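You operate a simulated robot arm through the tools that you are given. There is no shell and no other tool. Be economical: measure what you need, move in short steps, check, and stop when the job is done.

Carry out the task below with a simulated robot arm. There is one attempt and no reset: what you move stays moved.

Task
Switch the curler stand off and rest the curler on the heat mat.
Fine: first move the silver bangle off the mat to the jewellery tray; dial to 120; strip off; drop nothing.

The check looks at the end state, three seconds after you hand in, the way a careful person would. Anything else that was tipped, shoved, dropped, spilled or broken makes it a failure.

Robot
A 6-joint arm with a two-finger parallel gripper, fixed in place. Base frame: the origin is at the foot of the arm, x ahead of it, y to its left, z up; the work surface is at about z = 0.74. Units: m, degrees, N and s.
With the tool pointing down near the work surface it reaches from about 0.2 to 0.64 m from the base axis. Its first joint turns from -66.0 to 66.0 degrees. Payload 2.7 kg.
The tool frame sits at the grasp point between the pads (the TCP): z along the fingers, y along the line on which they close. The tips reach 0.023 m beyond it. The gripper opens to 0.094 m. The fingers are 0.038 m wide and 0.01 m thick; the gripper's body (0.054 by 0.096 m) begins 0.039 m behind the TCP.
Orientation is told as [roll, pitch, yaw] about the base's x, y, z axes, in that order, counted from this pose: with the fingers straight down and closing along the base's y, the tool's x points along the base's -x, its y along +y and its z along -z.

Tools
- The arm moves only by the tool send_rows. Its argument "motion" is a list of rows, each an object (a shift or turn left out is 0, a gripper value left out holds the last) with "travel": the shift along the tool's x, y, z in m, a list of three; "angular": the turn, a rotation vector about the tool's x, y, z in degrees, a list of three; "hand": the gripper command, from -1 (fully open) to 1 (shut), values between in proportion. In form: [{"travel": [x, y, z], "angular": [ax, ay, az], "hand": hand}, ...]. A call has 1 to 10 rows; each row is the pose to reach, as a shift and turn from the pose commanded when the call began, along the tool's axes at that moment. A row lasts 0.2 s, in which the tool goes at most 0.05 m and 8.6 degrees; a call with a longer step from one row to the next is refused whole, and so is a gripper value outside its range. A pose out of reach is approached as far as the arm can. The call stops where the force on the tool passes 40 N (or 10 N more than at its start, if that is more) or the arm is blocked; 0.2 s more then pass. The fingers move at their own pace (about 0.045 m/s each) and stop on an object; they squeeze with about 23 N. The grip force told is the motor's: it shows also when the fingers shut on nothing. Time passes only in rows, and 0.2 s behind the last, so rows that repeat a pose let the fingers close. The reply holds the time, the measured pose of the TCP, the force on the tool along the base axes, the opening and the grip force, in the units named above and with some noise, with the torque about the TCP (base axes, N m) and any sound that the robot's microphone picked up.
- Cameras (640 x 400 px; columns grow to the right, rows downward): "scene" is fixed at [0.0693, -0.4398, 1.3808]; the picture's right is [0.77, -0.63, 0.00], its down [-0.49, -0.60, -0.63] and it looks along [0.40, 0.49, -0.78] (base axes); focal length 256 px, centre (320, 200). "wrist" rides on the gripper at [0.086, 0.016, -0.075] in the tool frame; the picture's right is [-0.18, 0.98, 0.00], its down [-0.58, -0.11, -0.81] and it looks along [-0.79, -0.15, 0.59] (tool axes); focal length 243 px, centre (320, 200). There is no depth. A picture from a camera that has moved, and an enlarged one, comes with that camera's place and axes in the base frame and with its lens.
- capture(camera): a new picture of that camera. No time passes.
- enlarge(camera, box): a new picture of the part [left, top, right, bottom] of that camera's present view, enlarged. No time passes.
- close_job(): hands the job in; it is judged then, once.

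Work in short steps. Places have to be worked out from the pictures, the camera data and where the tool is seen: move nearer, look again, correct. Check each grasp and each placing, and mend what went wrong. You have 120 turns and 76 pictures in all, those below and enlarged ones among them. Open the gripper and draw the arm clear of the work before you hand the job in, unless the task says otherwise; then end with one line.

The tools are called by a JSON object that holds its "fn" and its "kwargs". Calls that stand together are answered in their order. send_rows: Moves the arm, as the interface text tells. Its arguments: {"type":"object","properties":{"motion":{"type":"array","items":{"type":"object","properties":{"travel":{"type":"array","items":{"type":"number"}},"angular":{"type":"array","items":{"type":"number"}},"hand":{"type":"number"}}}}},"required":["motion"]} The other tools are called the same way: capture (camera) takes a picture; enlarge (camera, box) takes an enlarged picture of a part of a camera's view; close_job () hands the job in.

At the start:

```text
t: 0.0
eef_pos: [0.3145, -0.1044, 1.1221]
tcp_rot: [-0.1, 0.0, 0.0]
ft_force: [-0.4, -0.2, -0.7]
wrist_torque: [-0.02, 0.05, -0.02]
finger_gap: 0.0941
gripper_force: 0.0
```

scene: 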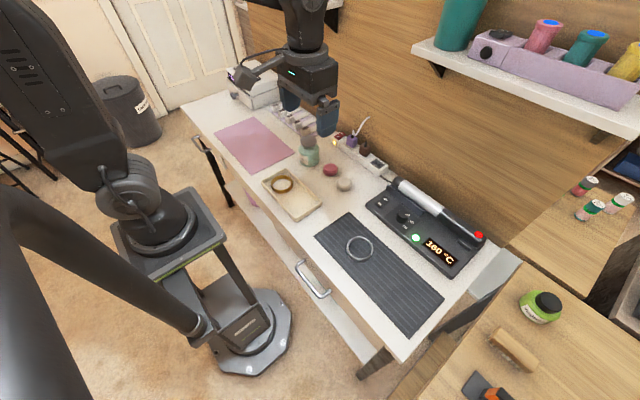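
wrist: 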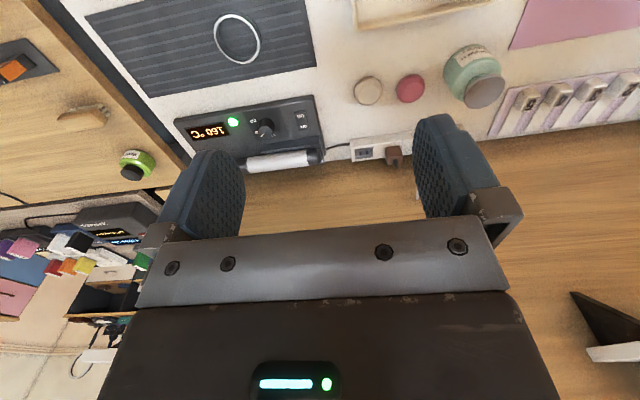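

The scene shows the mat with the bangle, the tray with a ring-like item, and the stand at 160 °C. I enlarge the key areas first.

{"fn": "enlarge", "kwargs": {"camera": "scene", "box": [340, 160, 500, 260]}}

{"fn": "enlarge", "kwargs": {"camera": "scene", "box": [240, 110, 400, 210]}}

{"fn": "enlarge", "kwargs": {"camera": "wrist", "box": [80, 0, 400, 200]}}

```text
4.00 times, centred on (420, 210) of scene
camera zoom: at [0.0693, -0.4398, 1.3808], right [0.77, -0.63, 0.0], down [-0.49, -0.6, -0.63], along [0.4, 0.49, -0.78], focal length 1024 px, centre (-80, 160)
```

zoom: 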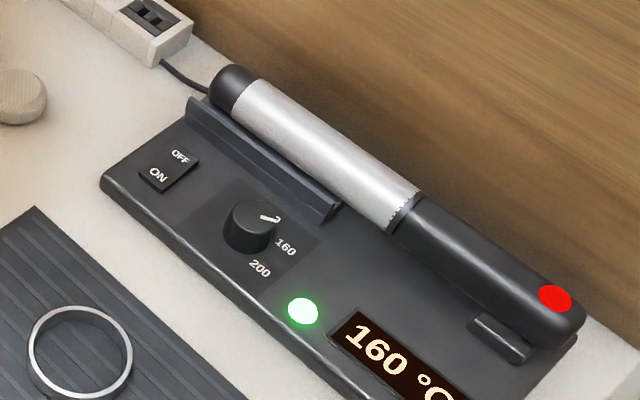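

```text
4.00 times, centred on (320, 160) of scene
camera zoom: at [0.0693, -0.4398, 1.3808], right [0.77, -0.63, 0.0], down [-0.49, -0.6, -0.63], along [0.4, 0.49, -0.78], focal length 1024 px, centre (320, 360)
```

zoom: 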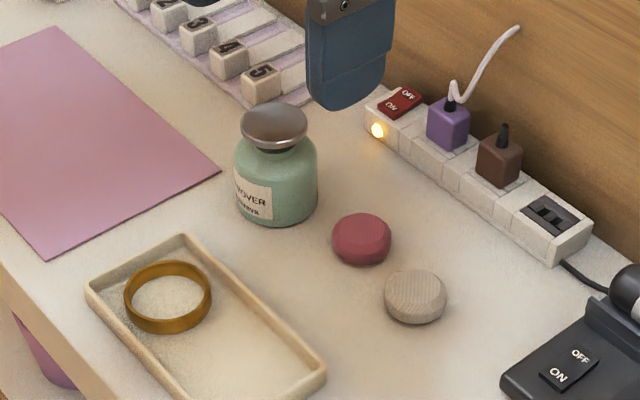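

```text
2.00 times, centred on (240, 100) of wrist
camera zoom: at [0.2296, -0.0884, 1.1951], right [0.18, 0.98, 0.0], down [0.58, -0.11, 0.81], along [0.79, -0.15, -0.59], focal length 485 px, centre (480, 400)
```

zoom: 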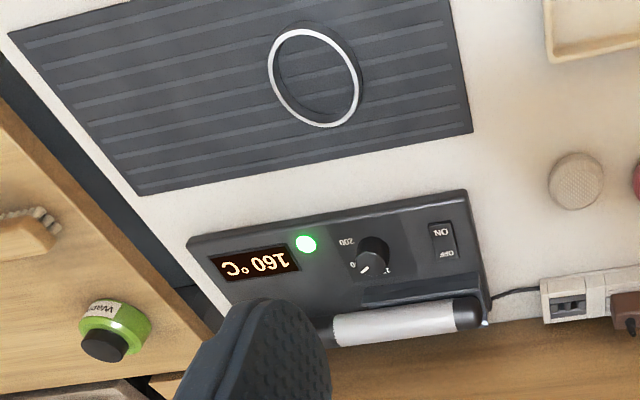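

I estimate the bangle at about (0.373, -0.244), the mat at x 0.30–0.435 and y -0.47 to -0.13, and the free half of the tray around (0.345, 0.01). I move above the bangle's near rim and look.

{"fn": "send_rows", "kwargs": {"motion": [{"travel": [-0.01, -0.03, 0.03]}, {"travel": [-0.02, -0.06, 0.06]}, {"travel": [-0.03, -0.09, 0.09]}, {"travel": [-0.04, -0.12, 0.12]}, {"travel": [-0.05, -0.15, 0.145]}, {"travel": [-0.0585, -0.174, 0.172]}, {"travel": [-0.0585, -0.174, 0.172]}]}}

{"fn": "capture", "kwargs": {"camera": "wrist"}}

{"fn": "capture", "kwargs": {"camera": "scene"}}

```text
t: 1.6
eef_pos: [0.3745, -0.2777, 0.9498]
tcp_rot: [-0.1, -0.3, 0.1]
ft_force: [-0.2, 1.1, 0.0]
wrist_torque: [-0.01, -0.03, -0.01]
finger_gap: 0.094
gripper_force: 0.1
```

```text
70 pictures are left
camera wrist: at [0.2881, -0.2616, 1.0231], right [0.18, 0.98, 0.0], down [0.58, -0.11, 0.81], along [0.79, -0.15, -0.59], focal length 243 px, centre (320, 200)
```

wrist: 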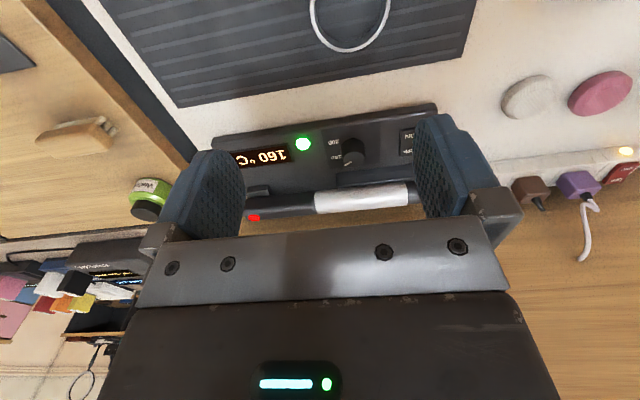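

```text
69 pictures are left
```

scene: 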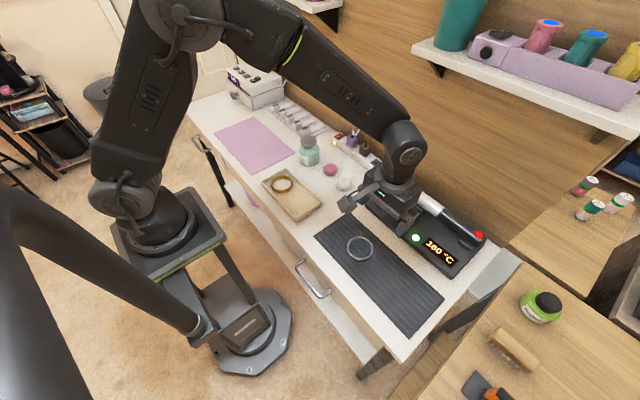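

The pinch point on the bangle's -y wall is near (0.369, -0.280). I narrow the fingers to about 4.5 cm, come down to z = 0.81 and look again.

{"fn": "send_rows", "kwargs": {"motion": [{"travel": [0.003, -0.002, 0.04], "hand": 0.05}, {"travel": [0.005, -0.002, 0.08], "hand": 0.05}, {"travel": [0.005, -0.002, 0.11], "hand": 0.05}, {"travel": [0.005, -0.002, 0.14], "hand": 0.05}, {"travel": [0.005, -0.002, 0.14], "hand": 0.05}]}}

{"fn": "capture", "kwargs": {"camera": "wrist"}}

{"fn": "enlarge", "kwargs": {"camera": "scene", "box": [300, 180, 428, 260]}}

```text
t: 2.8
eef_pos: [0.3705, -0.2794, 0.81]
tcp_rot: [0.0, -0.1, 0.1]
ft_force: [-0.5, 0.2, -0.3]
wrist_torque: [0.01, -0.01, 0.0]
finger_gap: 0.0448
gripper_force: 0.1
```

```text
68 pictures are left
camera wrist: at [0.2846, -0.2641, 0.8844], right [0.18, 0.98, 0.0], down [0.58, -0.11, 0.81], along [0.79, -0.15, -0.59], focal length 243 px, centre (320, 200)
```

wrist: 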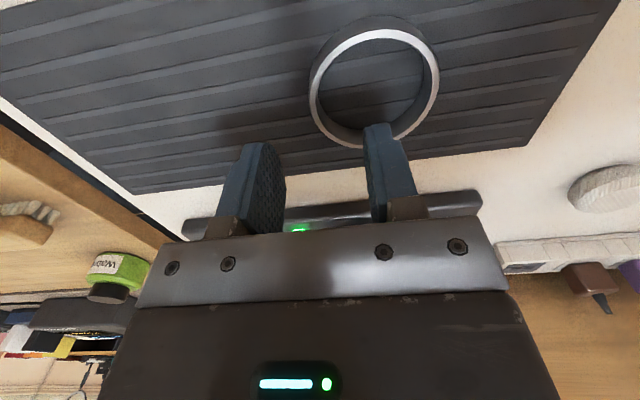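

```text
5.00 times, centred on (364, 220) of scene
camera zoom: at [0.0693, -0.4398, 1.3808], right [0.77, -0.63, 0.0], down [-0.49, -0.6, -0.63], along [0.4, 0.49, -0.78], focal length 1280 px, centre (100, 100)
```

zoom: 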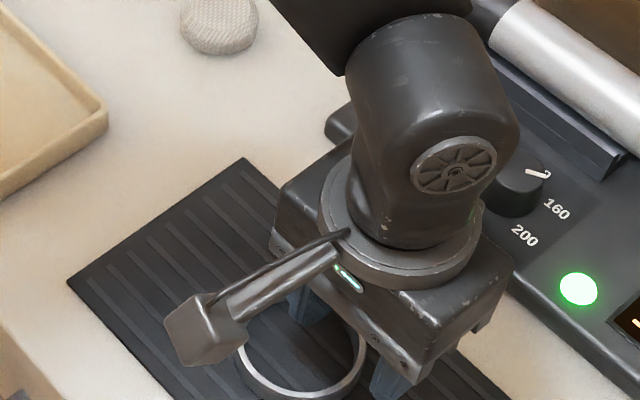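

The bangle centre refines to about (0.364, -0.248) with R ≈ 0.034, and the fingers straddle its -y wall. I shift 6 mm and descend so the tips stop just above the mat.

{"fn": "send_rows", "kwargs": {"motion": [{"travel": [0.006, -0.001, 0.01], "hand": 0.05}, {"travel": [0.006, -0.001, 0.02], "hand": 0.05}, {"travel": [0.006, -0.001, 0.03], "hand": 0.05}, {"travel": [0.006, -0.001, 0.037], "hand": 0.05}, {"travel": [0.006, -0.001, 0.037], "hand": 0.05}]}}

{"fn": "capture", "kwargs": {"camera": "wrist"}}

```text
t: 4.0
eef_pos: [0.3638, -0.2824, 0.7735]
tcp_rot: [-0.1, -0.1, 0.1]
ft_force: [-0.4, -0.4, -0.6]
wrist_torque: [-0.02, 0.01, -0.02]
finger_gap: 0.0447
gripper_force: 0.1
```

```text
66 pictures are left
camera wrist: at [0.278, -0.2658, 0.8466], right [0.18, 0.98, 0.0], down [0.58, -0.11, 0.81], along [0.79, -0.15, -0.59], focal length 243 px, centre (320, 200)
```

wrist: 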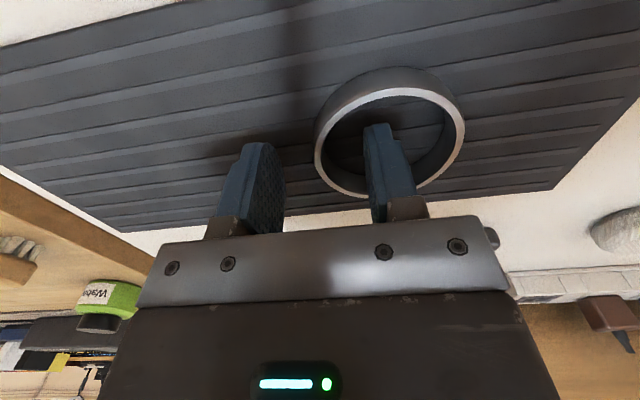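

The inner finger is inside the ring. I lower a little more, then close.

{"fn": "send_rows", "kwargs": {"motion": [{"travel": [0, 0, 0.002]}, {"travel": [0, 0, 0.004]}, {"travel": [0, 0, 0.004]}]}}

{"fn": "send_rows", "kwargs": {"motion": [{"hand": 0.4}, {"hand": 0.6}, {"hand": 0.8}, {"hand": 1}, {"hand": 1}, {"hand": 1}]}}

{"fn": "capture", "kwargs": {"camera": "wrist"}}

```text
t: 4.8
eef_pos: [0.3626, -0.2832, 0.7687]
tcp_rot: [-0.1, -0.1, 0.2]
ft_force: [0.7, -0.3, 0.1]
wrist_torque: [0.0, 0.01, 0.01]
finger_gap: 0.0449
gripper_force: 0.0
```

```text
t: 6.2
eef_pos: [0.3632, -0.2828, 0.7692]
tcp_rot: [-0.1, -0.1, 0.2]
ft_force: [0.3, -0.3, 1.2]
wrist_torque: [-0.05, 0.0, 0.01]
finger_gap: 0.0149
gripper_force: 23.2
```

```text
65 pictures are left
camera wrist: at [0.2777, -0.2658, 0.8422], right [0.18, 0.98, 0.0], down [0.58, -0.11, 0.81], along [0.79, -0.15, -0.59], focal length 243 px, centre (320, 200)
```

wrist: 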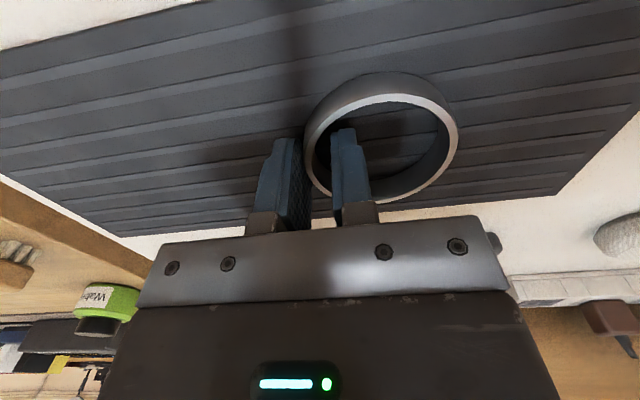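

The wall is held (gap 1.5 cm, 23 N). I lift 10 cm and check.

{"fn": "send_rows", "kwargs": {"motion": [{"travel": [0, 0, -0.02]}, {"travel": [0, 0, -0.05]}, {"travel": [0, 0, -0.08]}, {"travel": [0, 0, -0.11]}, {"travel": [0, 0, -0.11]}]}}

{"fn": "capture", "kwargs": {"camera": "wrist"}}

{"fn": "capture", "kwargs": {"camera": "scene"}}

```text
t: 7.4
eef_pos: [0.363, -0.28, 0.8839]
tcp_rot: [0.0, -0.1, 0.1]
ft_force: [0.3, 0.0, -0.1]
wrist_torque: [0.02, 0.01, -0.05]
finger_gap: 0.0147
gripper_force: 22.6
```

```text
64 pictures are left
camera wrist: at [0.2772, -0.264, 0.9553], right [0.18, 0.98, 0.0], down [0.58, -0.11, 0.81], along [0.79, -0.15, -0.59], focal length 243 px, centre (320, 200)
```

wrist: 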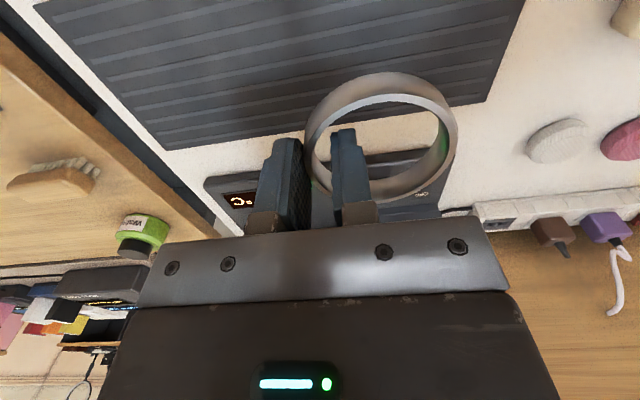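

```text
63 pictures are left
```

scene: 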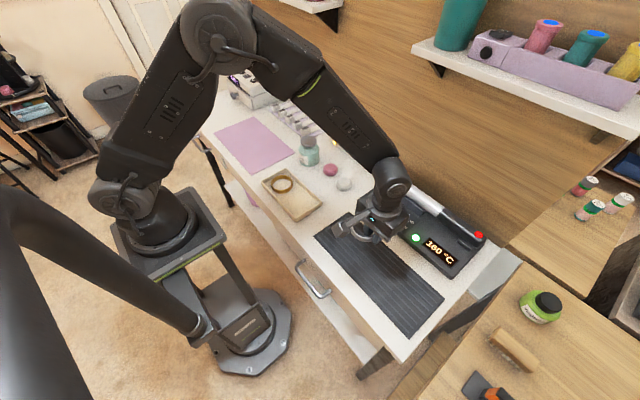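

Bangle held level. I carry it over the free half of the tray.

{"fn": "send_rows", "kwargs": {"motion": [{"travel": [0.003, 0.044, 0]}, {"travel": [0.006, 0.088, 0]}, {"travel": [0.009, 0.132, 0]}, {"travel": [0.012, 0.176, 0]}, {"travel": [0.015, 0.22, 0]}, {"travel": [0.018, 0.258, 0]}, {"travel": [0.018, 0.258, 0]}]}}

{"fn": "capture", "kwargs": {"camera": "wrist"}}

{"fn": "enlarge", "kwargs": {"camera": "scene", "box": [240, 140, 352, 210]}}

```text
t: 9.0
eef_pos: [0.3435, -0.024, 0.879]
tcp_rot: [-0.1, -0.1, 0.1]
ft_force: [0.4, -0.5, -0.2]
wrist_torque: [-0.03, -0.01, 0.0]
finger_gap: 0.0151
gripper_force: 23.2
```

```text
62 pictures are left
camera wrist: at [0.2584, -0.0072, 0.9522], right [0.18, 0.98, 0.0], down [0.58, -0.11, 0.81], along [0.79, -0.15, -0.59], focal length 243 px, centre (320, 200)
```

wrist: 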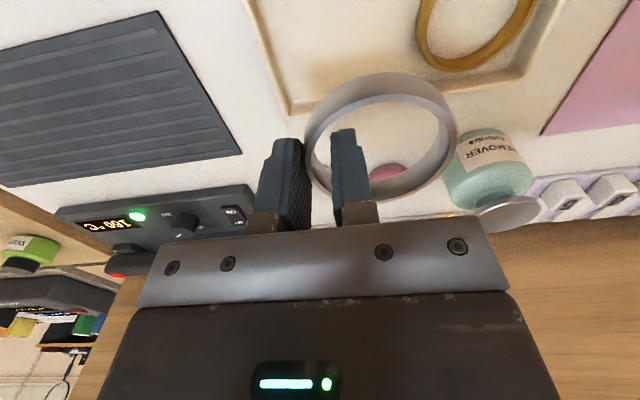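

```text
5.71 times, centred on (296, 175) of scene
camera zoom: at [0.0693, -0.4398, 1.3808], right [0.77, -0.63, 0.0], down [-0.49, -0.6, -0.63], along [0.4, 0.49, -0.78], focal length 1463 px, centre (457, 343)
```

zoom: 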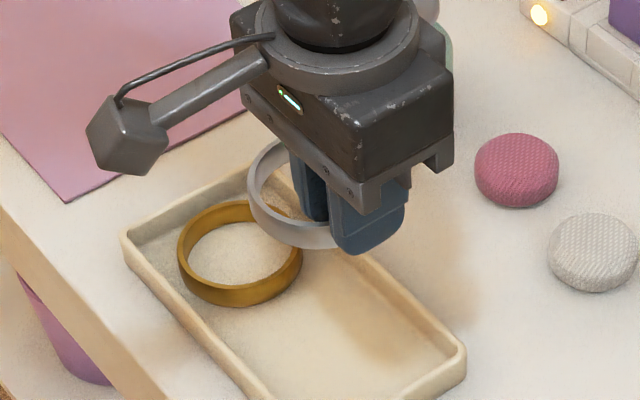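

The tray interior spans about x 0.296–0.382 with the -y wall near -0.054, and the gold bangle starts at y≈0.047. The silver one fits with TCP at (0.339, -0.025), so I descend to z≈0.785 and check.

{"fn": "send_rows", "kwargs": {"motion": [{"travel": [0.004, -0.001, 0.03]}, {"travel": [0.004, -0.001, 0.06]}, {"travel": [0.004, -0.001, 0.08]}, {"travel": [0.004, -0.001, 0.094]}, {"travel": [0.004, -0.001, 0.094]}]}}

{"fn": "capture", "kwargs": {"camera": "wrist"}}

{"fn": "enlarge", "kwargs": {"camera": "scene", "box": [240, 150, 352, 220]}}

```text
t: 10.2
eef_pos: [0.3421, -0.0251, 0.7845]
tcp_rot: [-0.1, -0.1, 0.1]
ft_force: [0.1, 0.0, -0.2]
wrist_torque: [0.0, -0.01, 0.02]
finger_gap: 0.0147
gripper_force: 23.3
```

```text
60 pictures are left
camera wrist: at [0.2556, -0.0084, 0.8565], right [0.18, 0.98, 0.0], down [0.58, -0.11, 0.81], along [0.79, -0.15, -0.59], focal length 243 px, centre (320, 200)
```

wrist: 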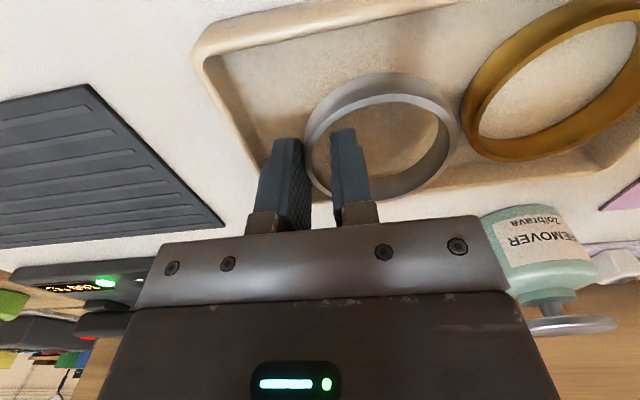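

```text
5.71 times, centred on (296, 185) of scene
camera zoom: at [0.0693, -0.4398, 1.3808], right [0.77, -0.63, 0.0], down [-0.49, -0.6, -0.63], along [0.4, 0.49, -0.78], focal length 1463 px, centre (457, 286)
```

zoom: 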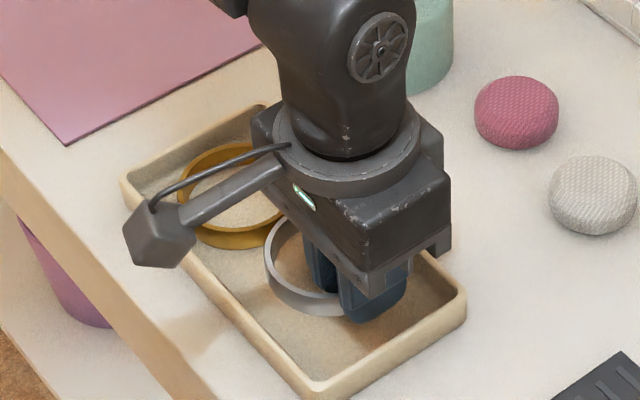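

Clearance looks fine. I shift 3 mm away from the gold bangle and descend gently to the tray floor.

{"fn": "send_rows", "kwargs": {"motion": [{"travel": [0.003, -0.003, 0.005]}, {"travel": [0.003, -0.003, 0.009]}, {"travel": [0.003, -0.003, 0.012]}, {"travel": [0.003, -0.003, 0.012]}]}}

{"fn": "enlarge", "kwargs": {"camera": "wrist", "box": [180, 0, 640, 287]}}

```text
t: 11.2
eef_pos: [0.3373, -0.0286, 0.7727]
tcp_rot: [-0.1, -0.1, 0.1]
ft_force: [-0.1, 0.3, 0.0]
wrist_torque: [0.01, -0.01, -0.01]
finger_gap: 0.0146
gripper_force: 22.8
```

```text
1.39 times, centred on (410, 144) of wrist
camera zoom: at [0.2519, -0.0121, 0.8453], right [0.18, 0.98, 0.0], down [0.58, -0.11, 0.81], along [0.79, -0.15, -0.59], focal length 338 px, centre (195, 279)
```

zoom: 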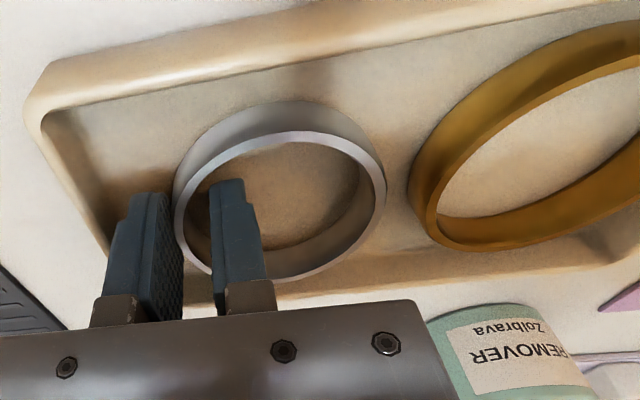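

Well inside the tray with good clearance. I go down in small steps to contact.

{"fn": "send_rows", "kwargs": {"motion": [{"travel": [0, 0, 0.001]}, {"travel": [0, 0, 0.002]}, {"travel": [0, 0, 0.003]}, {"travel": [0, 0, 0.003]}]}}

```text
t: 12.2
eef_pos: [0.3375, -0.0278, 0.7698]
tcp_rot: [-0.2, -0.1, 0.1]
ft_force: [-2.1, -1.1, 5.1]
wrist_torque: [0.06, -0.01, 0.0]
finger_gap: 0.0146
gripper_force: 23.1
```

Contact at 5 N. I open the fingers slightly and lift straight up.

{"fn": "send_rows", "kwargs": {"motion": [{"hand": 0.55}, {"hand": 0.45}, {"hand": 0.45}, {"travel": [0, 0, -0.01], "hand": 0.45}, {"travel": [0, 0, -0.03], "hand": 0.45}, {"travel": [0, 0, -0.07], "hand": 0.45}, {"travel": [0, 0, -0.11], "hand": 0.45}, {"travel": [0, 0, -0.11], "hand": 0.45}]}}

{"fn": "capture", "kwargs": {"camera": "wrist"}}

{"fn": "enlarge", "kwargs": {"camera": "scene", "box": [240, 140, 352, 210]}}

```text
t: 14.0
eef_pos: [0.3368, -0.0272, 0.8797]
tcp_rot: [0.0, -0.1, 0.1]
ft_force: [-0.5, 0.2, 0.3]
wrist_torque: [0.01, 0.01, 0.0]
finger_gap: 0.0261
gripper_force: 0.0
```

```text
57 pictures are left
camera wrist: at [0.2517, -0.0113, 0.9526], right [0.18, 0.98, 0.0], down [0.58, -0.11, 0.81], along [0.79, -0.15, -0.59], focal length 243 px, centre (320, 200)
```

wrist: 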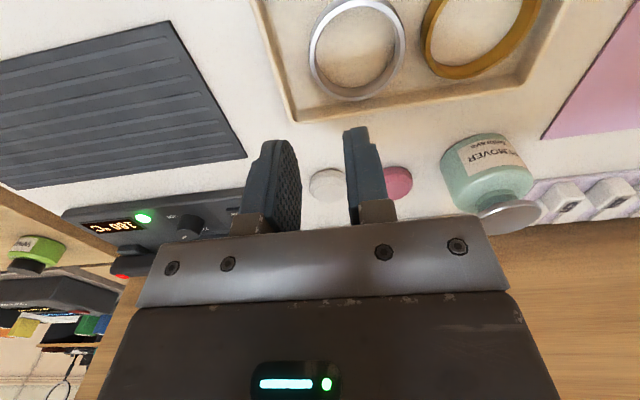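

```text
5.71 times, centred on (296, 175) of scene
camera zoom: at [0.0692, -0.4398, 1.3808], right [0.77, -0.63, 0.0], down [-0.49, -0.6, -0.63], along [0.4, 0.49, -0.78], focal length 1463 px, centre (457, 343)
```

zoom: 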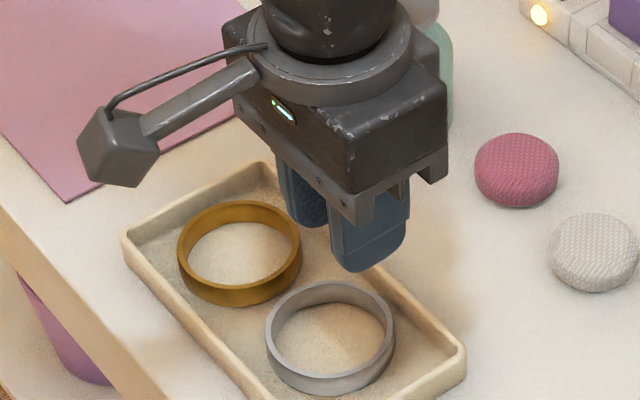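

Bangle is placed flat in the tray. Next I go above the dial and stand (dial roughly (0.53, -0.25)) to see it closely.

{"fn": "send_rows", "kwargs": {"motion": [{"travel": [0, -0.02, -0.04]}, {"travel": [-0.02, -0.06, -0.05]}, {"travel": [-0.045, -0.1, -0.05]}, {"travel": [-0.07, -0.14, -0.05]}, {"travel": [-0.095, -0.18, -0.05]}, {"travel": [-0.12, -0.22, -0.05]}, {"travel": [-0.14, -0.226, -0.05]}, {"travel": [-0.14, -0.226, -0.05]}]}}

{"fn": "capture", "kwargs": {"camera": "wrist"}}

```text
t: 15.8
eef_pos: [0.4784, -0.2541, 0.9301]
tcp_rot: [-0.1, -0.1, 0.1]
ft_force: [0.1, -0.7, 0.0]
wrist_torque: [0.0, 0.0, -0.04]
finger_gap: 0.026
gripper_force: 0.0
```

```text
55 pictures are left
camera wrist: at [0.3921, -0.2376, 1.0042], right [0.18, 0.98, 0.0], down [0.58, -0.11, 0.81], along [0.79, -0.15, -0.59], focal length 243 px, centre (320, 200)
```

wrist: 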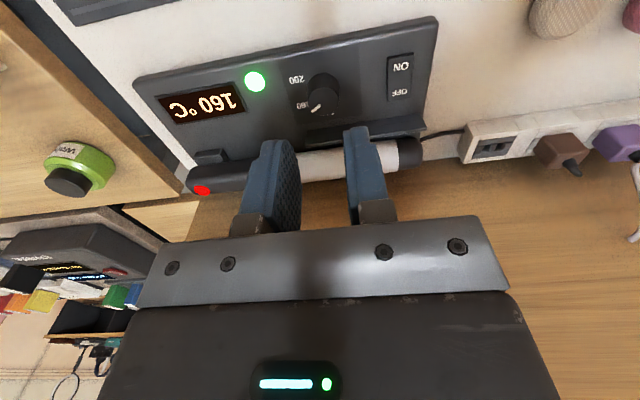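

{"fn": "enlarge", "kwargs": {"camera": "wrist", "box": [120, 0, 440, 200]}}

{"fn": "enlarge", "kwargs": {"camera": "wrist", "box": [260, 50, 420, 150]}}

```text
2.00 times, centred on (280, 100) of wrist
camera zoom: at [0.3921, -0.2376, 1.0042], right [0.18, 0.98, 0.0], down [0.58, -0.11, 0.81], along [0.79, -0.15, -0.59], focal length 485 px, centre (400, 400)
```

zoom: 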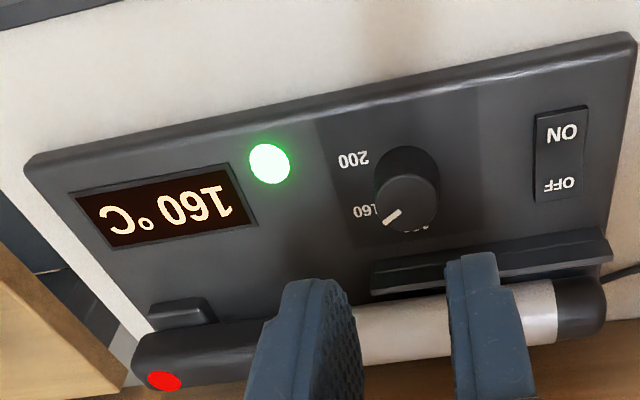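

```text
4.00 times, centred on (340, 100) of wrist
camera zoom: at [0.3921, -0.2376, 1.0042], right [0.18, 0.98, 0.0], down [0.58, -0.11, 0.81], along [0.79, -0.15, -0.59], focal length 970 px, centre (240, 600)
```

zoom: 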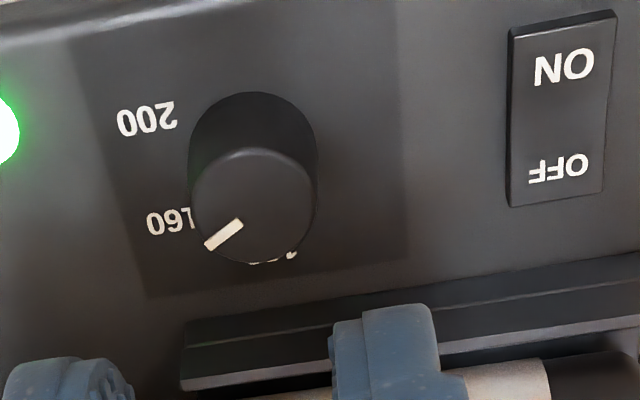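

Labels sit 60° apart: 160 is 60° clockwise from +x and 120 is straight at +x, so the dial must turn 60° counter-clockwise seen from above. Dial centre is about (0.524, -0.258); I go above it with the tool yawed -30°.

{"fn": "send_rows", "kwargs": {"motion": [{"travel": [-0.012, -0.001, 0.015], "angular": [0, 0, 8], "hand": -0.2}, {"travel": [-0.024, -0.002, 0.03], "angular": [0, 0, 16], "hand": -0.2}, {"travel": [-0.036, -0.003, 0.05], "angular": [0, 0, 24], "hand": -0.2}, {"travel": [-0.045, -0.0035, 0.07], "angular": [0, 0, 30], "hand": -0.2}, {"travel": [-0.045, -0.0035, 0.07], "angular": [0, 0, 30], "hand": -0.2}]}}

{"fn": "capture", "kwargs": {"camera": "wrist"}}

{"fn": "enlarge", "kwargs": {"camera": "scene", "box": [340, 160, 500, 260]}}

```text
t: 17.0
eef_pos: [0.523, -0.2576, 0.8605]
tcp_rot: [0.1, -0.1, -30.0]
ft_force: [0.6, -0.1, -0.3]
wrist_torque: [-0.03, -0.01, -0.02]
finger_gap: 0.0563
gripper_force: 0.0
```

```text
52 pictures are left
camera wrist: at [0.4577, -0.1997, 0.9326], right [0.65, 0.76, 0.0], down [0.45, -0.38, 0.81], along [0.61, -0.53, -0.59], focal length 243 px, centre (320, 200)
```

wrist: 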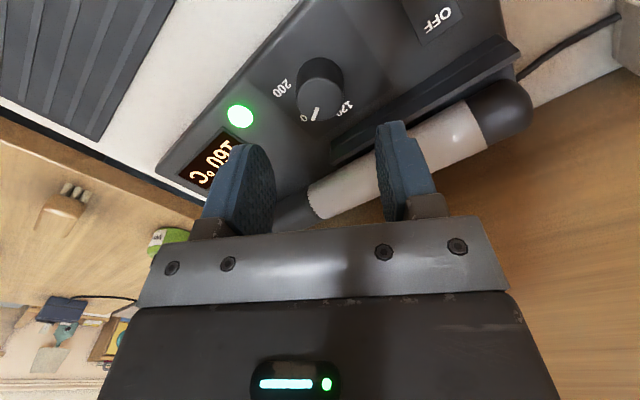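

```text
4.00 times, centred on (420, 210) of scene
camera zoom: at [0.0693, -0.4398, 1.3808], right [0.77, -0.63, 0.0], down [-0.49, -0.6, -0.63], along [0.4, 0.49, -0.78], focal length 1024 px, centre (-80, 160)
```

zoom: 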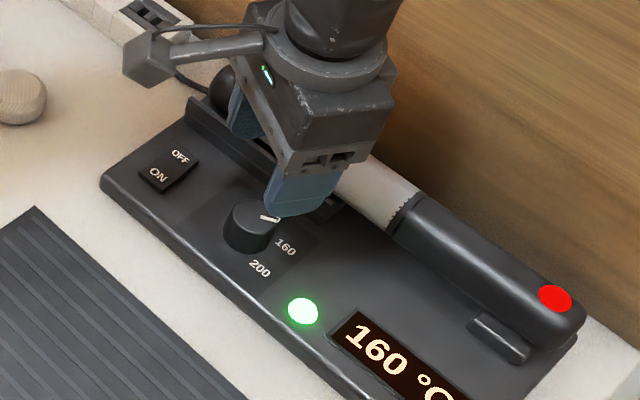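

The dial is centred under the tool (0.525, -0.258). I narrow to 4.6 cm and descend with the tips stopping around z = 0.773.

{"fn": "send_rows", "kwargs": {"motion": [{"travel": [-0.001, 0, 0.02], "hand": 0.02}, {"travel": [-0.001, 0, 0.04], "hand": 0.02}, {"travel": [-0.001, 0, 0.055], "hand": 0.02}, {"travel": [-0.001, 0, 0.065], "hand": 0.02}, {"travel": [-0.001, 0, 0.065], "hand": 0.02}]}}

{"fn": "capture", "kwargs": {"camera": "wrist"}}

{"fn": "enlarge", "kwargs": {"camera": "scene", "box": [340, 160, 500, 260]}}

```text
t: 18.2
eef_pos: [0.5254, -0.2586, 0.7955]
tcp_rot: [0.0, -0.2, -30.0]
ft_force: [0.2, 0.3, 0.0]
wrist_torque: [-0.05, 0.0, -0.03]
finger_gap: 0.0458
gripper_force: 0.0
```

```text
50 pictures are left
camera wrist: at [0.4588, -0.2004, 0.8684], right [0.65, 0.76, 0.0], down [0.45, -0.38, 0.81], along [0.61, -0.52, -0.59], focal length 243 px, centre (320, 200)
```

wrist: 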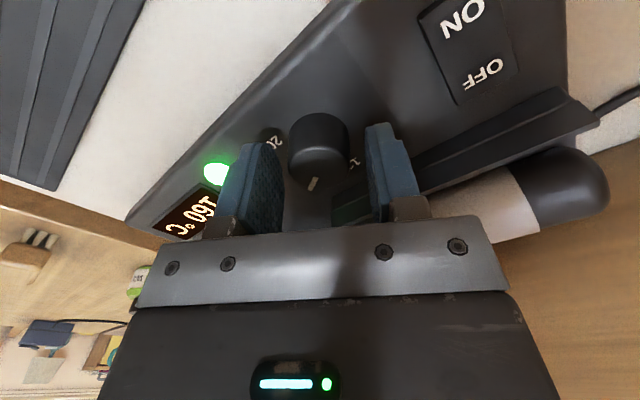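

```text
4.00 times, centred on (420, 210) of scene
camera zoom: at [0.0693, -0.4398, 1.3808], right [0.77, -0.63, 0.0], down [-0.49, -0.6, -0.63], along [0.4, 0.49, -0.78], focal length 1024 px, centre (-80, 160)
```

zoom: 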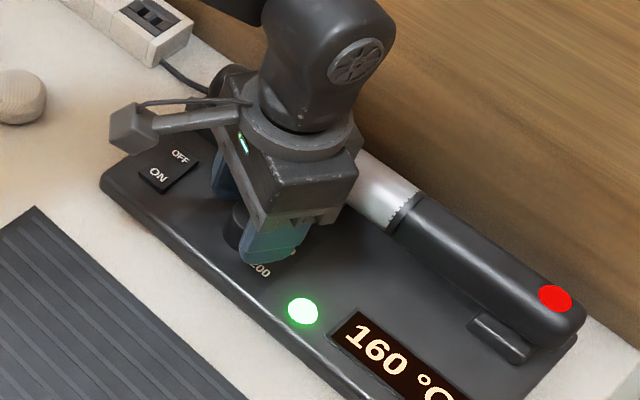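

I want a clearer view of where the dial sits relative to the pads before closing.

{"fn": "enlarge", "kwargs": {"camera": "wrist", "box": [220, 80, 420, 205]}}

```text
3.20 times, centred on (320, 142) of wrist
camera zoom: at [0.4588, -0.2004, 0.8684], right [0.65, 0.76, 0.0], down [0.45, -0.38, 0.81], along [0.61, -0.52, -0.59], focal length 776 px, centre (320, 384)
```

zoom: 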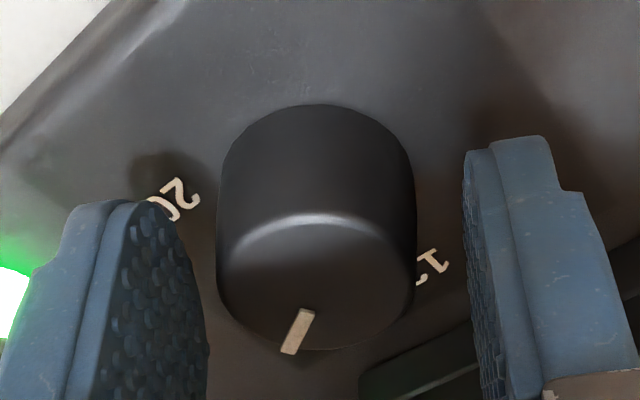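

Dial is between the pads, about 3 mm toward the camera. I adjust and close on it.

{"fn": "send_rows", "kwargs": {"motion": [{"travel": [0.003, 0, 0.001], "hand": 0.02}, {"travel": [0.003, 0, 0.001], "hand": 0.3}, {"travel": [0.003, 0, 0.001], "hand": 0.5}, {"travel": [0.003, 0, 0.001], "hand": 1}, {"travel": [0.003, 0, 0.001], "hand": 1}]}}

```text
t: 19.4
eef_pos: [0.5221, -0.2579, 0.7937]
tcp_rot: [-0.1, -0.1, -30.0]
ft_force: [-6.2, -8.3, -3.0]
wrist_torque: [-0.29, -0.05, -0.02]
finger_gap: 0.032
gripper_force: 45.2
```

Gripped (gap 3.2 cm) with a 10 N side load along the closing axis, so the dial sits slightly toward tool -y. I relax that by 1.5 mm.

{"fn": "send_rows", "kwargs": {"motion": [{"travel": [0, -0.001, 0]}, {"travel": [0, -0.0015, 0]}]}}

```text
t: 20.0
eef_pos: [0.5202, -0.2566, 0.7944]
tcp_rot: [0.0, -0.1, -29.9]
ft_force: [1.7, -5.4, -3.6]
wrist_torque: [0.01, 0.73, 0.0]
finger_gap: 0.0322
gripper_force: 44.8
```

Load eased. Now I rotate the first 30° counter-clockwise and check the display.

{"fn": "send_rows", "kwargs": {"motion": [{"angular": [0, 0, -7.5]}, {"angular": [0, 0, -15]}, {"angular": [0, 0, -22.5]}, {"angular": [0, 0, -30]}]}}

{"fn": "enlarge", "kwargs": {"camera": "wrist", "box": [160, 60, 400, 210]}}

{"fn": "enlarge", "kwargs": {"camera": "scene", "box": [340, 160, 500, 260]}}

```text
t: 21.0
eef_pos: [0.5205, -0.2591, 0.7938]
tcp_rot: [-0.2, -0.1, 0.1]
ft_force: [-1.1, -19.0, -8.7]
wrist_torque: [-0.48, 0.1, -0.13]
finger_gap: 0.0322
gripper_force: 45.1
```

```text
2.67 times, centred on (280, 135) of wrist
camera zoom: at [0.435, -0.2432, 0.8669], right [0.18, 0.98, 0.0], down [0.58, -0.1, 0.81], along [0.79, -0.15, -0.59], focal length 647 px, centre (427, 373)
```

zoom: 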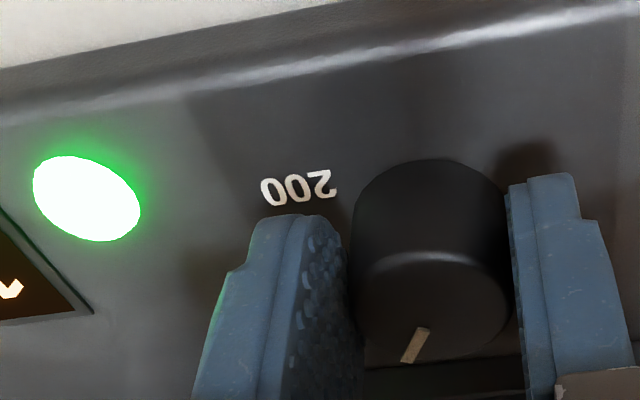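

```text
4.00 times, centred on (420, 210) of scene
camera zoom: at [0.0694, -0.4403, 1.3806], right [0.77, -0.63, 0.0], down [-0.49, -0.6, -0.63], along [0.4, 0.49, -0.78], focal length 1024 px, centre (-80, 160)
```

zoom: 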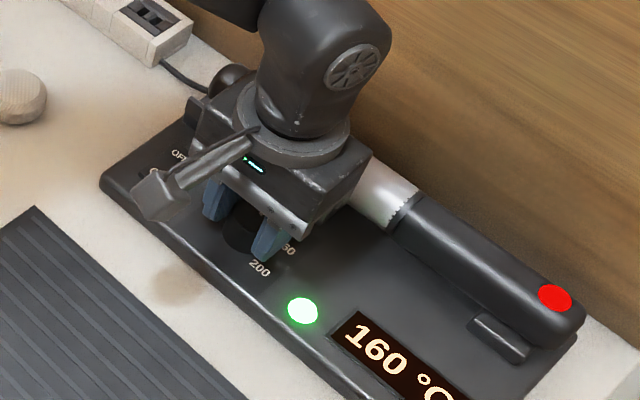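

The dial follows. A -19 N y load builds up, so I shift 2 mm toward -y and continue the turn.

{"fn": "send_rows", "kwargs": {"motion": [{"travel": [0, -0.002, 0]}, {"travel": [0, -0.002, 0], "angular": [0, 0, -7.5]}, {"travel": [0, -0.0025, 0], "angular": [0, 0, -15]}]}}

```text
t: 21.8
eef_pos: [0.5217, -0.2621, 0.7939]
tcp_rot: [-0.1, 0.0, 15.2]
ft_force: [3.7, -19.8, -18.4]
wrist_torque: [-0.59, 0.12, -0.11]
finger_gap: 0.0322
gripper_force: 45.1
```

Loads are moderate (-20 N y, -18 N z). I follow the dial another 2 mm in -y and 1 mm down, and go on turning.

{"fn": "send_rows", "kwargs": {"motion": [{"travel": [0.0005, -0.002, 0.001]}, {"travel": [0.0005, -0.002, 0.001], "angular": [0, 0, -7.5]}]}}

{"fn": "enlarge", "kwargs": {"camera": "scene", "box": [340, 160, 500, 260]}}

{"fn": "enlarge", "kwargs": {"camera": "wrist", "box": [160, 60, 400, 210]}}

```text
t: 22.4
eef_pos: [0.5209, -0.262, 0.7948]
tcp_rot: [-0.1, 0.0, 22.8]
ft_force: [-0.6, -9.0, -6.2]
wrist_torque: [-0.21, 0.59, -0.02]
finger_gap: 0.0323
gripper_force: 45.3
```

```text
4.00 times, centred on (420, 210) of scene
camera zoom: at [0.0694, -0.4401, 1.3807], right [0.77, -0.63, 0.0], down [-0.49, -0.6, -0.63], along [0.4, 0.49, -0.78], focal length 1024 px, centre (-80, 160)
```

zoom: 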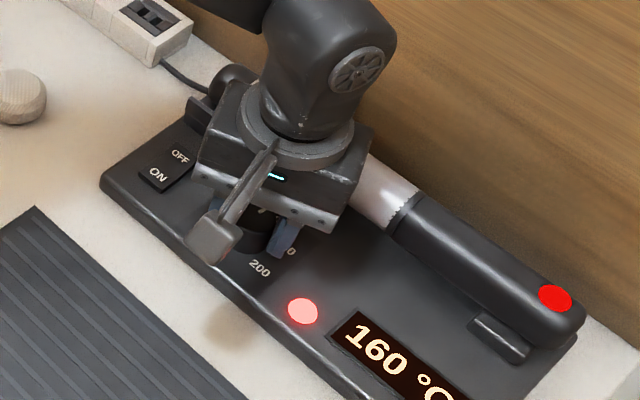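

```text
2.67 times, centred on (280, 135) of wrist
camera zoom: at [0.4359, -0.2799, 0.8672], right [-0.21, 0.98, 0.0], down [0.58, 0.12, 0.81], along [0.79, 0.17, -0.59], focal length 647 px, centre (427, 373)
```

zoom: 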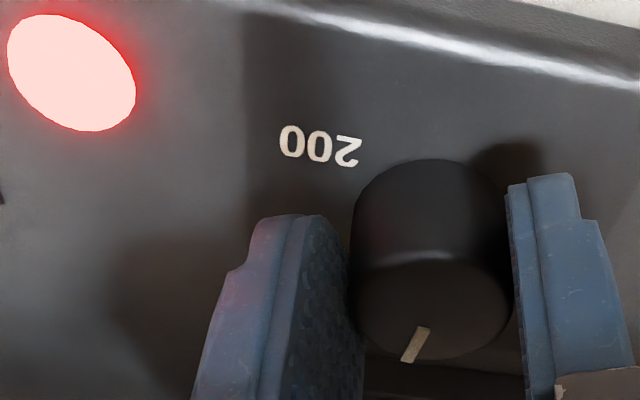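

The LED turned red (setpoint changed, still 160 actual). I complete the final 7.5°.

{"fn": "send_rows", "kwargs": {"motion": [{"travel": [0.0005, -0.001, 0.0005], "angular": [0, 0, -3.5]}, {"travel": [0.0005, -0.001, 0.0005], "angular": [0, 0, -7.3]}, {"travel": [0.0005, -0.001, 0.0005], "angular": [0, 0, -7.3]}]}}

{"fn": "send_rows", "kwargs": {"motion": [{"hand": 0.2}, {"hand": 0.06}, {"hand": 0.06}, {"travel": [0, 0, -0.02]}, {"travel": [0, 0, -0.06]}, {"travel": [0.02, 0, -0.1]}, {"travel": [0.04, 0, -0.13]}, {"travel": [0.04, 0, -0.13]}]}}

{"fn": "capture", "kwargs": {"camera": "wrist"}}

{"fn": "enlarge", "kwargs": {"camera": "wrist", "box": [260, 20, 420, 120]}}

{"fn": "enlarge", "kwargs": {"camera": "scene", "box": [340, 160, 500, 260]}}

```text
t: 23.2
eef_pos: [0.5202, -0.2627, 0.794]
tcp_rot: [-0.2, -0.1, 30.0]
ft_force: [0.8, 0.7, 5.1]
wrist_torque: [-0.12, 0.25, -0.02]
finger_gap: 0.032
gripper_force: 45.3
```

```text
t: 25.0
eef_pos: [0.4866, -0.2838, 0.9247]
tcp_rot: [-0.1, 0.1, 29.9]
ft_force: [0.0, -0.4, 1.2]
wrist_torque: [0.04, 0.0, 0.01]
finger_gap: 0.0443
gripper_force: 0.0
```

```text
43 pictures are left
camera wrist: at [0.404, -0.3131, 0.9968], right [-0.33, 0.94, 0.0], down [0.56, 0.2, 0.81], along [0.76, 0.27, -0.59], focal length 243 px, centre (320, 200)
```

wrist: 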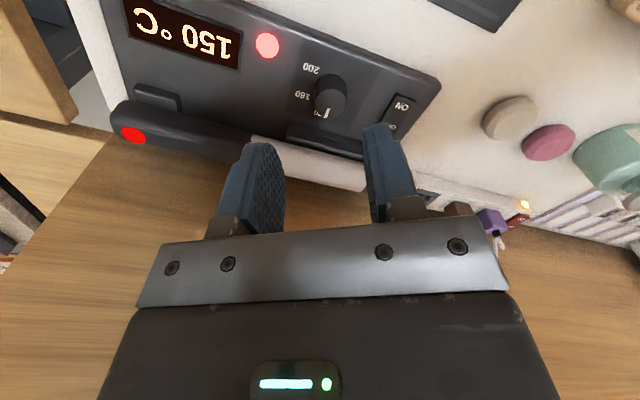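

```text
4.00 times, centred on (340, 70) of wrist
camera zoom: at [0.404, -0.3131, 0.9968], right [-0.33, 0.94, 0.0], down [0.56, 0.2, 0.81], along [0.76, 0.27, -0.59], focal length 970 px, centre (240, 720)
```

zoom: 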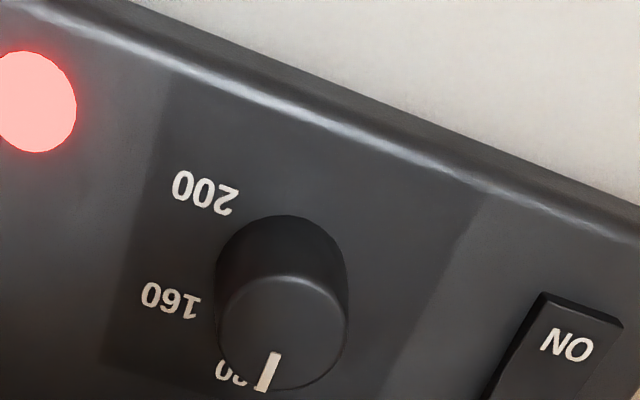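

```text
4.00 times, centred on (420, 210) of scene
camera zoom: at [0.0692, -0.4398, 1.3808], right [0.77, -0.63, 0.0], down [-0.49, -0.6, -0.63], along [0.4, 0.49, -0.78], focal length 1024 px, centre (-80, 160)
```

zoom: 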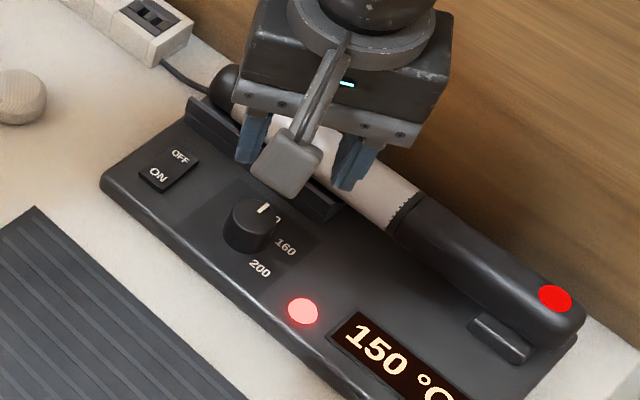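

The display is falling (150) and the pointer lies on 120. Next is the stand's rocker: OFF half near (0.541, -0.182). I approach with closed fingers, yaw 90° so they are thin along x.

{"fn": "send_rows", "kwargs": {"motion": [{"travel": [-0.012, 0.008, 0], "angular": [0, 0, -7.5], "hand": 1}, {"travel": [-0.025, 0.015, 0], "angular": [0, 0, -15], "hand": 1}, {"travel": [-0.037, 0.023, 0], "angular": [0, 0, -22.5], "hand": 1}, {"travel": [-0.05, 0.03, 0], "angular": [0, 0, -30], "hand": 1}, {"travel": [-0.062, 0.038, 0.01], "angular": [0, 0, -37.5], "hand": 1}, {"travel": [-0.074, 0.046, 0.02], "angular": [0, 0, -45], "hand": 1}, {"travel": [-0.087, 0.053, 0.03], "angular": [0, 0, -52.5], "hand": 1}, {"travel": [-0.0989, 0.0605, 0.045], "angular": [0, 0, -60], "hand": 1}, {"travel": [-0.0989, 0.0605, 0.045], "angular": [0, 0, -60], "hand": 1}]}}

{"fn": "capture", "kwargs": {"camera": "wrist"}}

{"fn": "enlarge", "kwargs": {"camera": "scene", "box": [340, 160, 500, 260]}}

```text
t: 27.0
eef_pos: [0.5413, -0.1807, 0.8773]
tcp_rot: [-0.1, 0.1, 90.0]
ft_force: [-0.2, 0.1, 0.1]
wrist_torque: [0.02, 0.02, -0.02]
finger_gap: 0.0003
gripper_force: 22.9
```

```text
40 pictures are left
camera wrist: at [0.5268, -0.2675, 0.9501], right [-0.98, 0.18, 0.0], down [0.11, 0.58, 0.81], along [0.15, 0.79, -0.59], focal length 243 px, centre (320, 200)
```

wrist: 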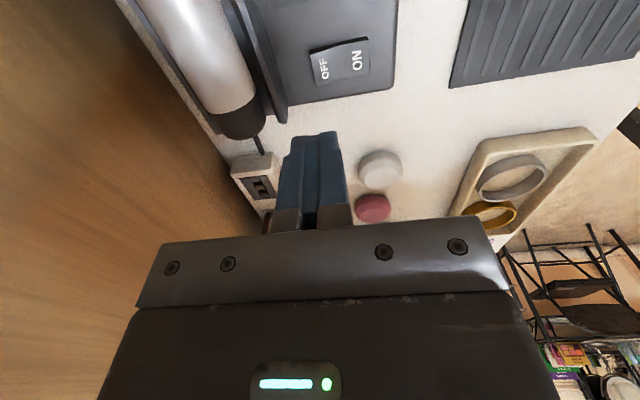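

```text
4.00 times, centred on (420, 210) of scene
camera zoom: at [0.0693, -0.4398, 1.3808], right [0.77, -0.63, 0.0], down [-0.49, -0.6, -0.63], along [0.4, 0.49, -0.78], focal length 1024 px, centre (-80, 160)
```

zoom: 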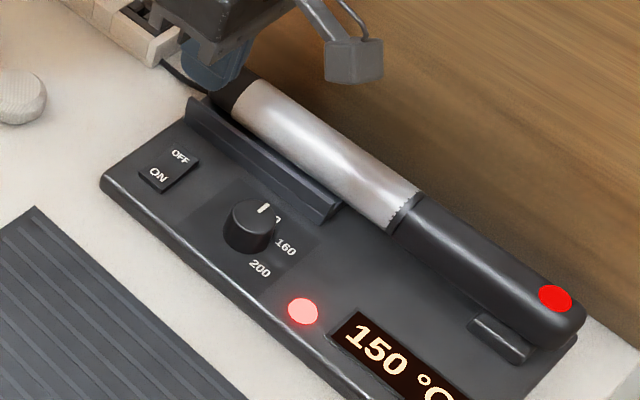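

Rocker spans x 0.509–0.548 and the OFF end is at about (0.541, -0.183), right under the tips. I lower and press gently.

{"fn": "send_rows", "kwargs": {"motion": [{"travel": [0.002, -0.001, 0.03]}, {"travel": [0.002, -0.001, 0.06]}, {"travel": [0.002, -0.001, 0.075]}, {"travel": [0.002, -0.001, 0.08]}, {"travel": [0.002, -0.001, 0.083]}, {"travel": [0.002, -0.001, 0.086]}]}}

{"fn": "capture", "kwargs": {"camera": "wrist"}}

{"fn": "enlarge", "kwargs": {"camera": "scene", "box": [340, 160, 500, 260]}}

```text
t: 28.4
eef_pos: [0.5442, -0.1834, 0.7937]
tcp_rot: [-0.3, 0.1, 89.8]
ft_force: [0.5, -0.6, 0.0]
wrist_torque: [0.03, -0.03, 0.01]
finger_gap: 0.0
gripper_force: 23.5
```

```text
38 pictures are left
camera wrist: at [0.5278, -0.2697, 0.8655], right [-0.98, 0.19, 0.0], down [0.11, 0.58, 0.81], along [0.15, 0.79, -0.59], focal length 243 px, centre (320, 200)
```

wrist: 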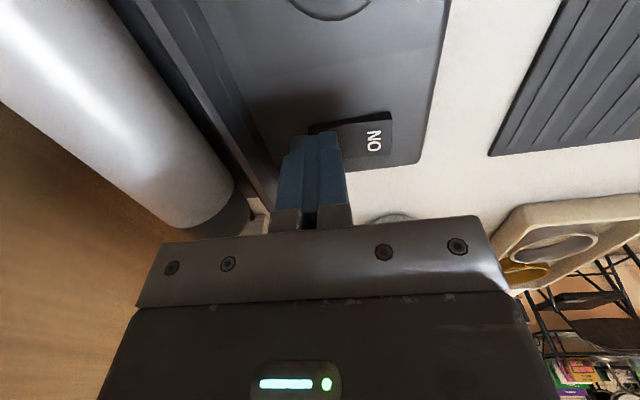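

```text
4.00 times, centred on (420, 210) of scene
camera zoom: at [0.0693, -0.4398, 1.3808], right [0.77, -0.63, 0.0], down [-0.49, -0.6, -0.63], along [0.4, 0.49, -0.78], focal length 1024 px, centre (-80, 160)
```

zoom: 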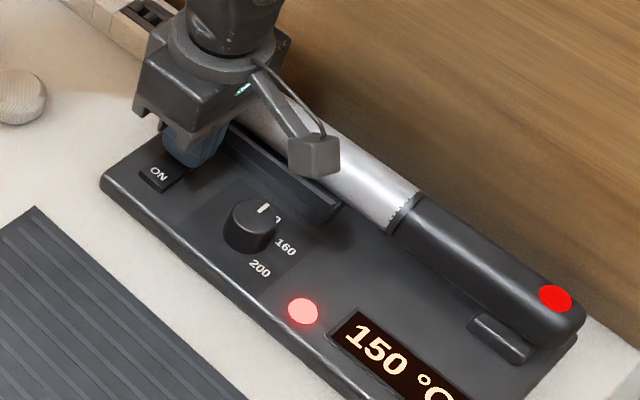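

The display reads 150 still; I wait 2 s here to see whether it keeps falling before cutting the power.

{"fn": "send_rows", "kwargs": {"motion": [{}, {}, {}, {}, {}, {}, {}, {}, {}, {}]}}

{"fn": "enlarge", "kwargs": {"camera": "scene", "box": [380, 190, 476, 250]}}

```text
t: 30.6
eef_pos: [0.5433, -0.1838, 0.7915]
tcp_rot: [-0.1, 0.0, 89.9]
ft_force: [0.1, -0.1, 0.3]
wrist_torque: [-0.02, 0.0, 0.01]
finger_gap: 0.0
gripper_force: 22.5
```

```text
6.67 times, centred on (428, 220) of scene
camera zoom: at [0.0692, -0.4398, 1.3808], right [0.77, -0.63, 0.0], down [-0.49, -0.6, -0.63], along [0.4, 0.49, -0.78], focal length 1706 px, centre (-400, 67)
```

zoom: 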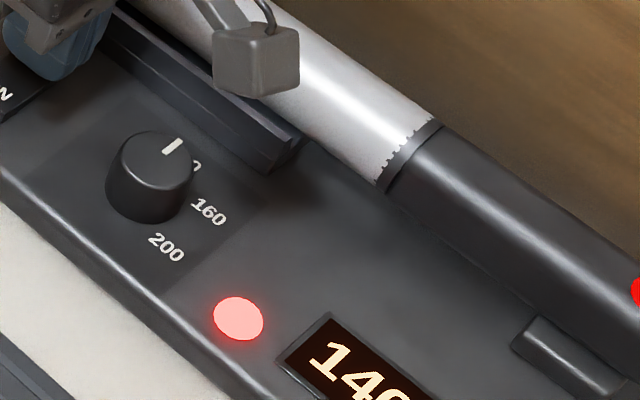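

Cooling continues (140). I wait some more so the LED can confirm the set value.

{"fn": "send_rows", "kwargs": {"motion": [{}, {}, {}, {}, {}, {}, {}, {}, {}, {}]}}

{"fn": "send_rows", "kwargs": {"motion": [{}, {}, {}, {}, {}, {}, {}, {}, {}, {}]}}

{"fn": "send_rows", "kwargs": {"motion": [{}, {}, {}, {}, {}, {}, {}, {}, {}, {}]}}

{"fn": "send_rows", "kwargs": {"motion": [{}, {}, {}, {}, {}, {}, {}, {}, {}, {}]}}

{"fn": "send_rows", "kwargs": {"motion": [{}, {}, {}, {}, {}, {}, {}, {}, {}, {}]}}

{"fn": "enlarge", "kwargs": {"camera": "scene", "box": [380, 190, 476, 250]}}

```text
t: 32.8
eef_pos: [0.5417, -0.1832, 0.7914]
tcp_rot: [-0.1, 0.1, 90.0]
ft_force: [0.6, 0.3, 0.6]
wrist_torque: [0.0, 0.03, 0.03]
finger_gap: 0.0002
gripper_force: 23.0
```

```text
t: 35.0
eef_pos: [0.5427, -0.1846, 0.7915]
tcp_rot: [-0.2, 0.0, 90.0]
ft_force: [0.7, -0.7, 0.2]
wrist_torque: [0.02, 0.01, 0.04]
finger_gap: 0.0
gripper_force: 23.2
```

```text
t: 37.2
eef_pos: [0.5429, -0.1844, 0.7908]
tcp_rot: [-0.1, 0.1, 89.8]
ft_force: [-0.4, 0.0, 0.1]
wrist_torque: [0.04, -0.02, 0.02]
finger_gap: 0.0
gripper_force: 22.4
```

```text
t: 39.4
eef_pos: [0.5435, -0.184, 0.7921]
tcp_rot: [-0.2, 0.2, 89.9]
ft_force: [0.3, -0.9, 0.3]
wrist_torque: [0.0, 0.0, 0.01]
finger_gap: 0.0001
gripper_force: 23.0
```

```text
t: 41.6
eef_pos: [0.5434, -0.1826, 0.7931]
tcp_rot: [0.0, 0.1, 89.8]
ft_force: [-0.7, -1.0, -0.1]
wrist_torque: [0.02, 0.0, 0.02]
finger_gap: 0.0
gripper_force: 23.7
```

```text
6.67 times, centred on (428, 220) of scene
camera zoom: at [0.0692, -0.4398, 1.3808], right [0.77, -0.63, 0.0], down [-0.49, -0.6, -0.63], along [0.4, 0.49, -0.78], focal length 1706 px, centre (-400, 67)
```

zoom: 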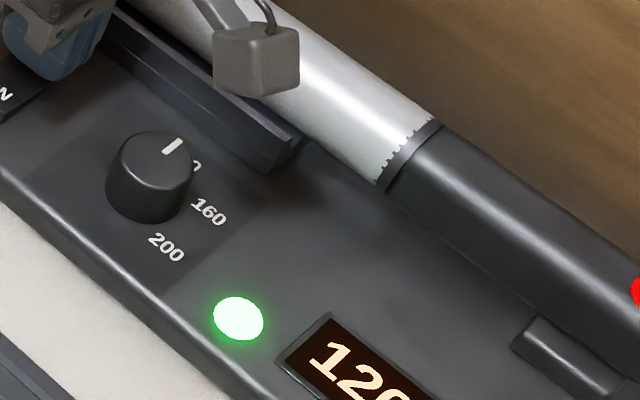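

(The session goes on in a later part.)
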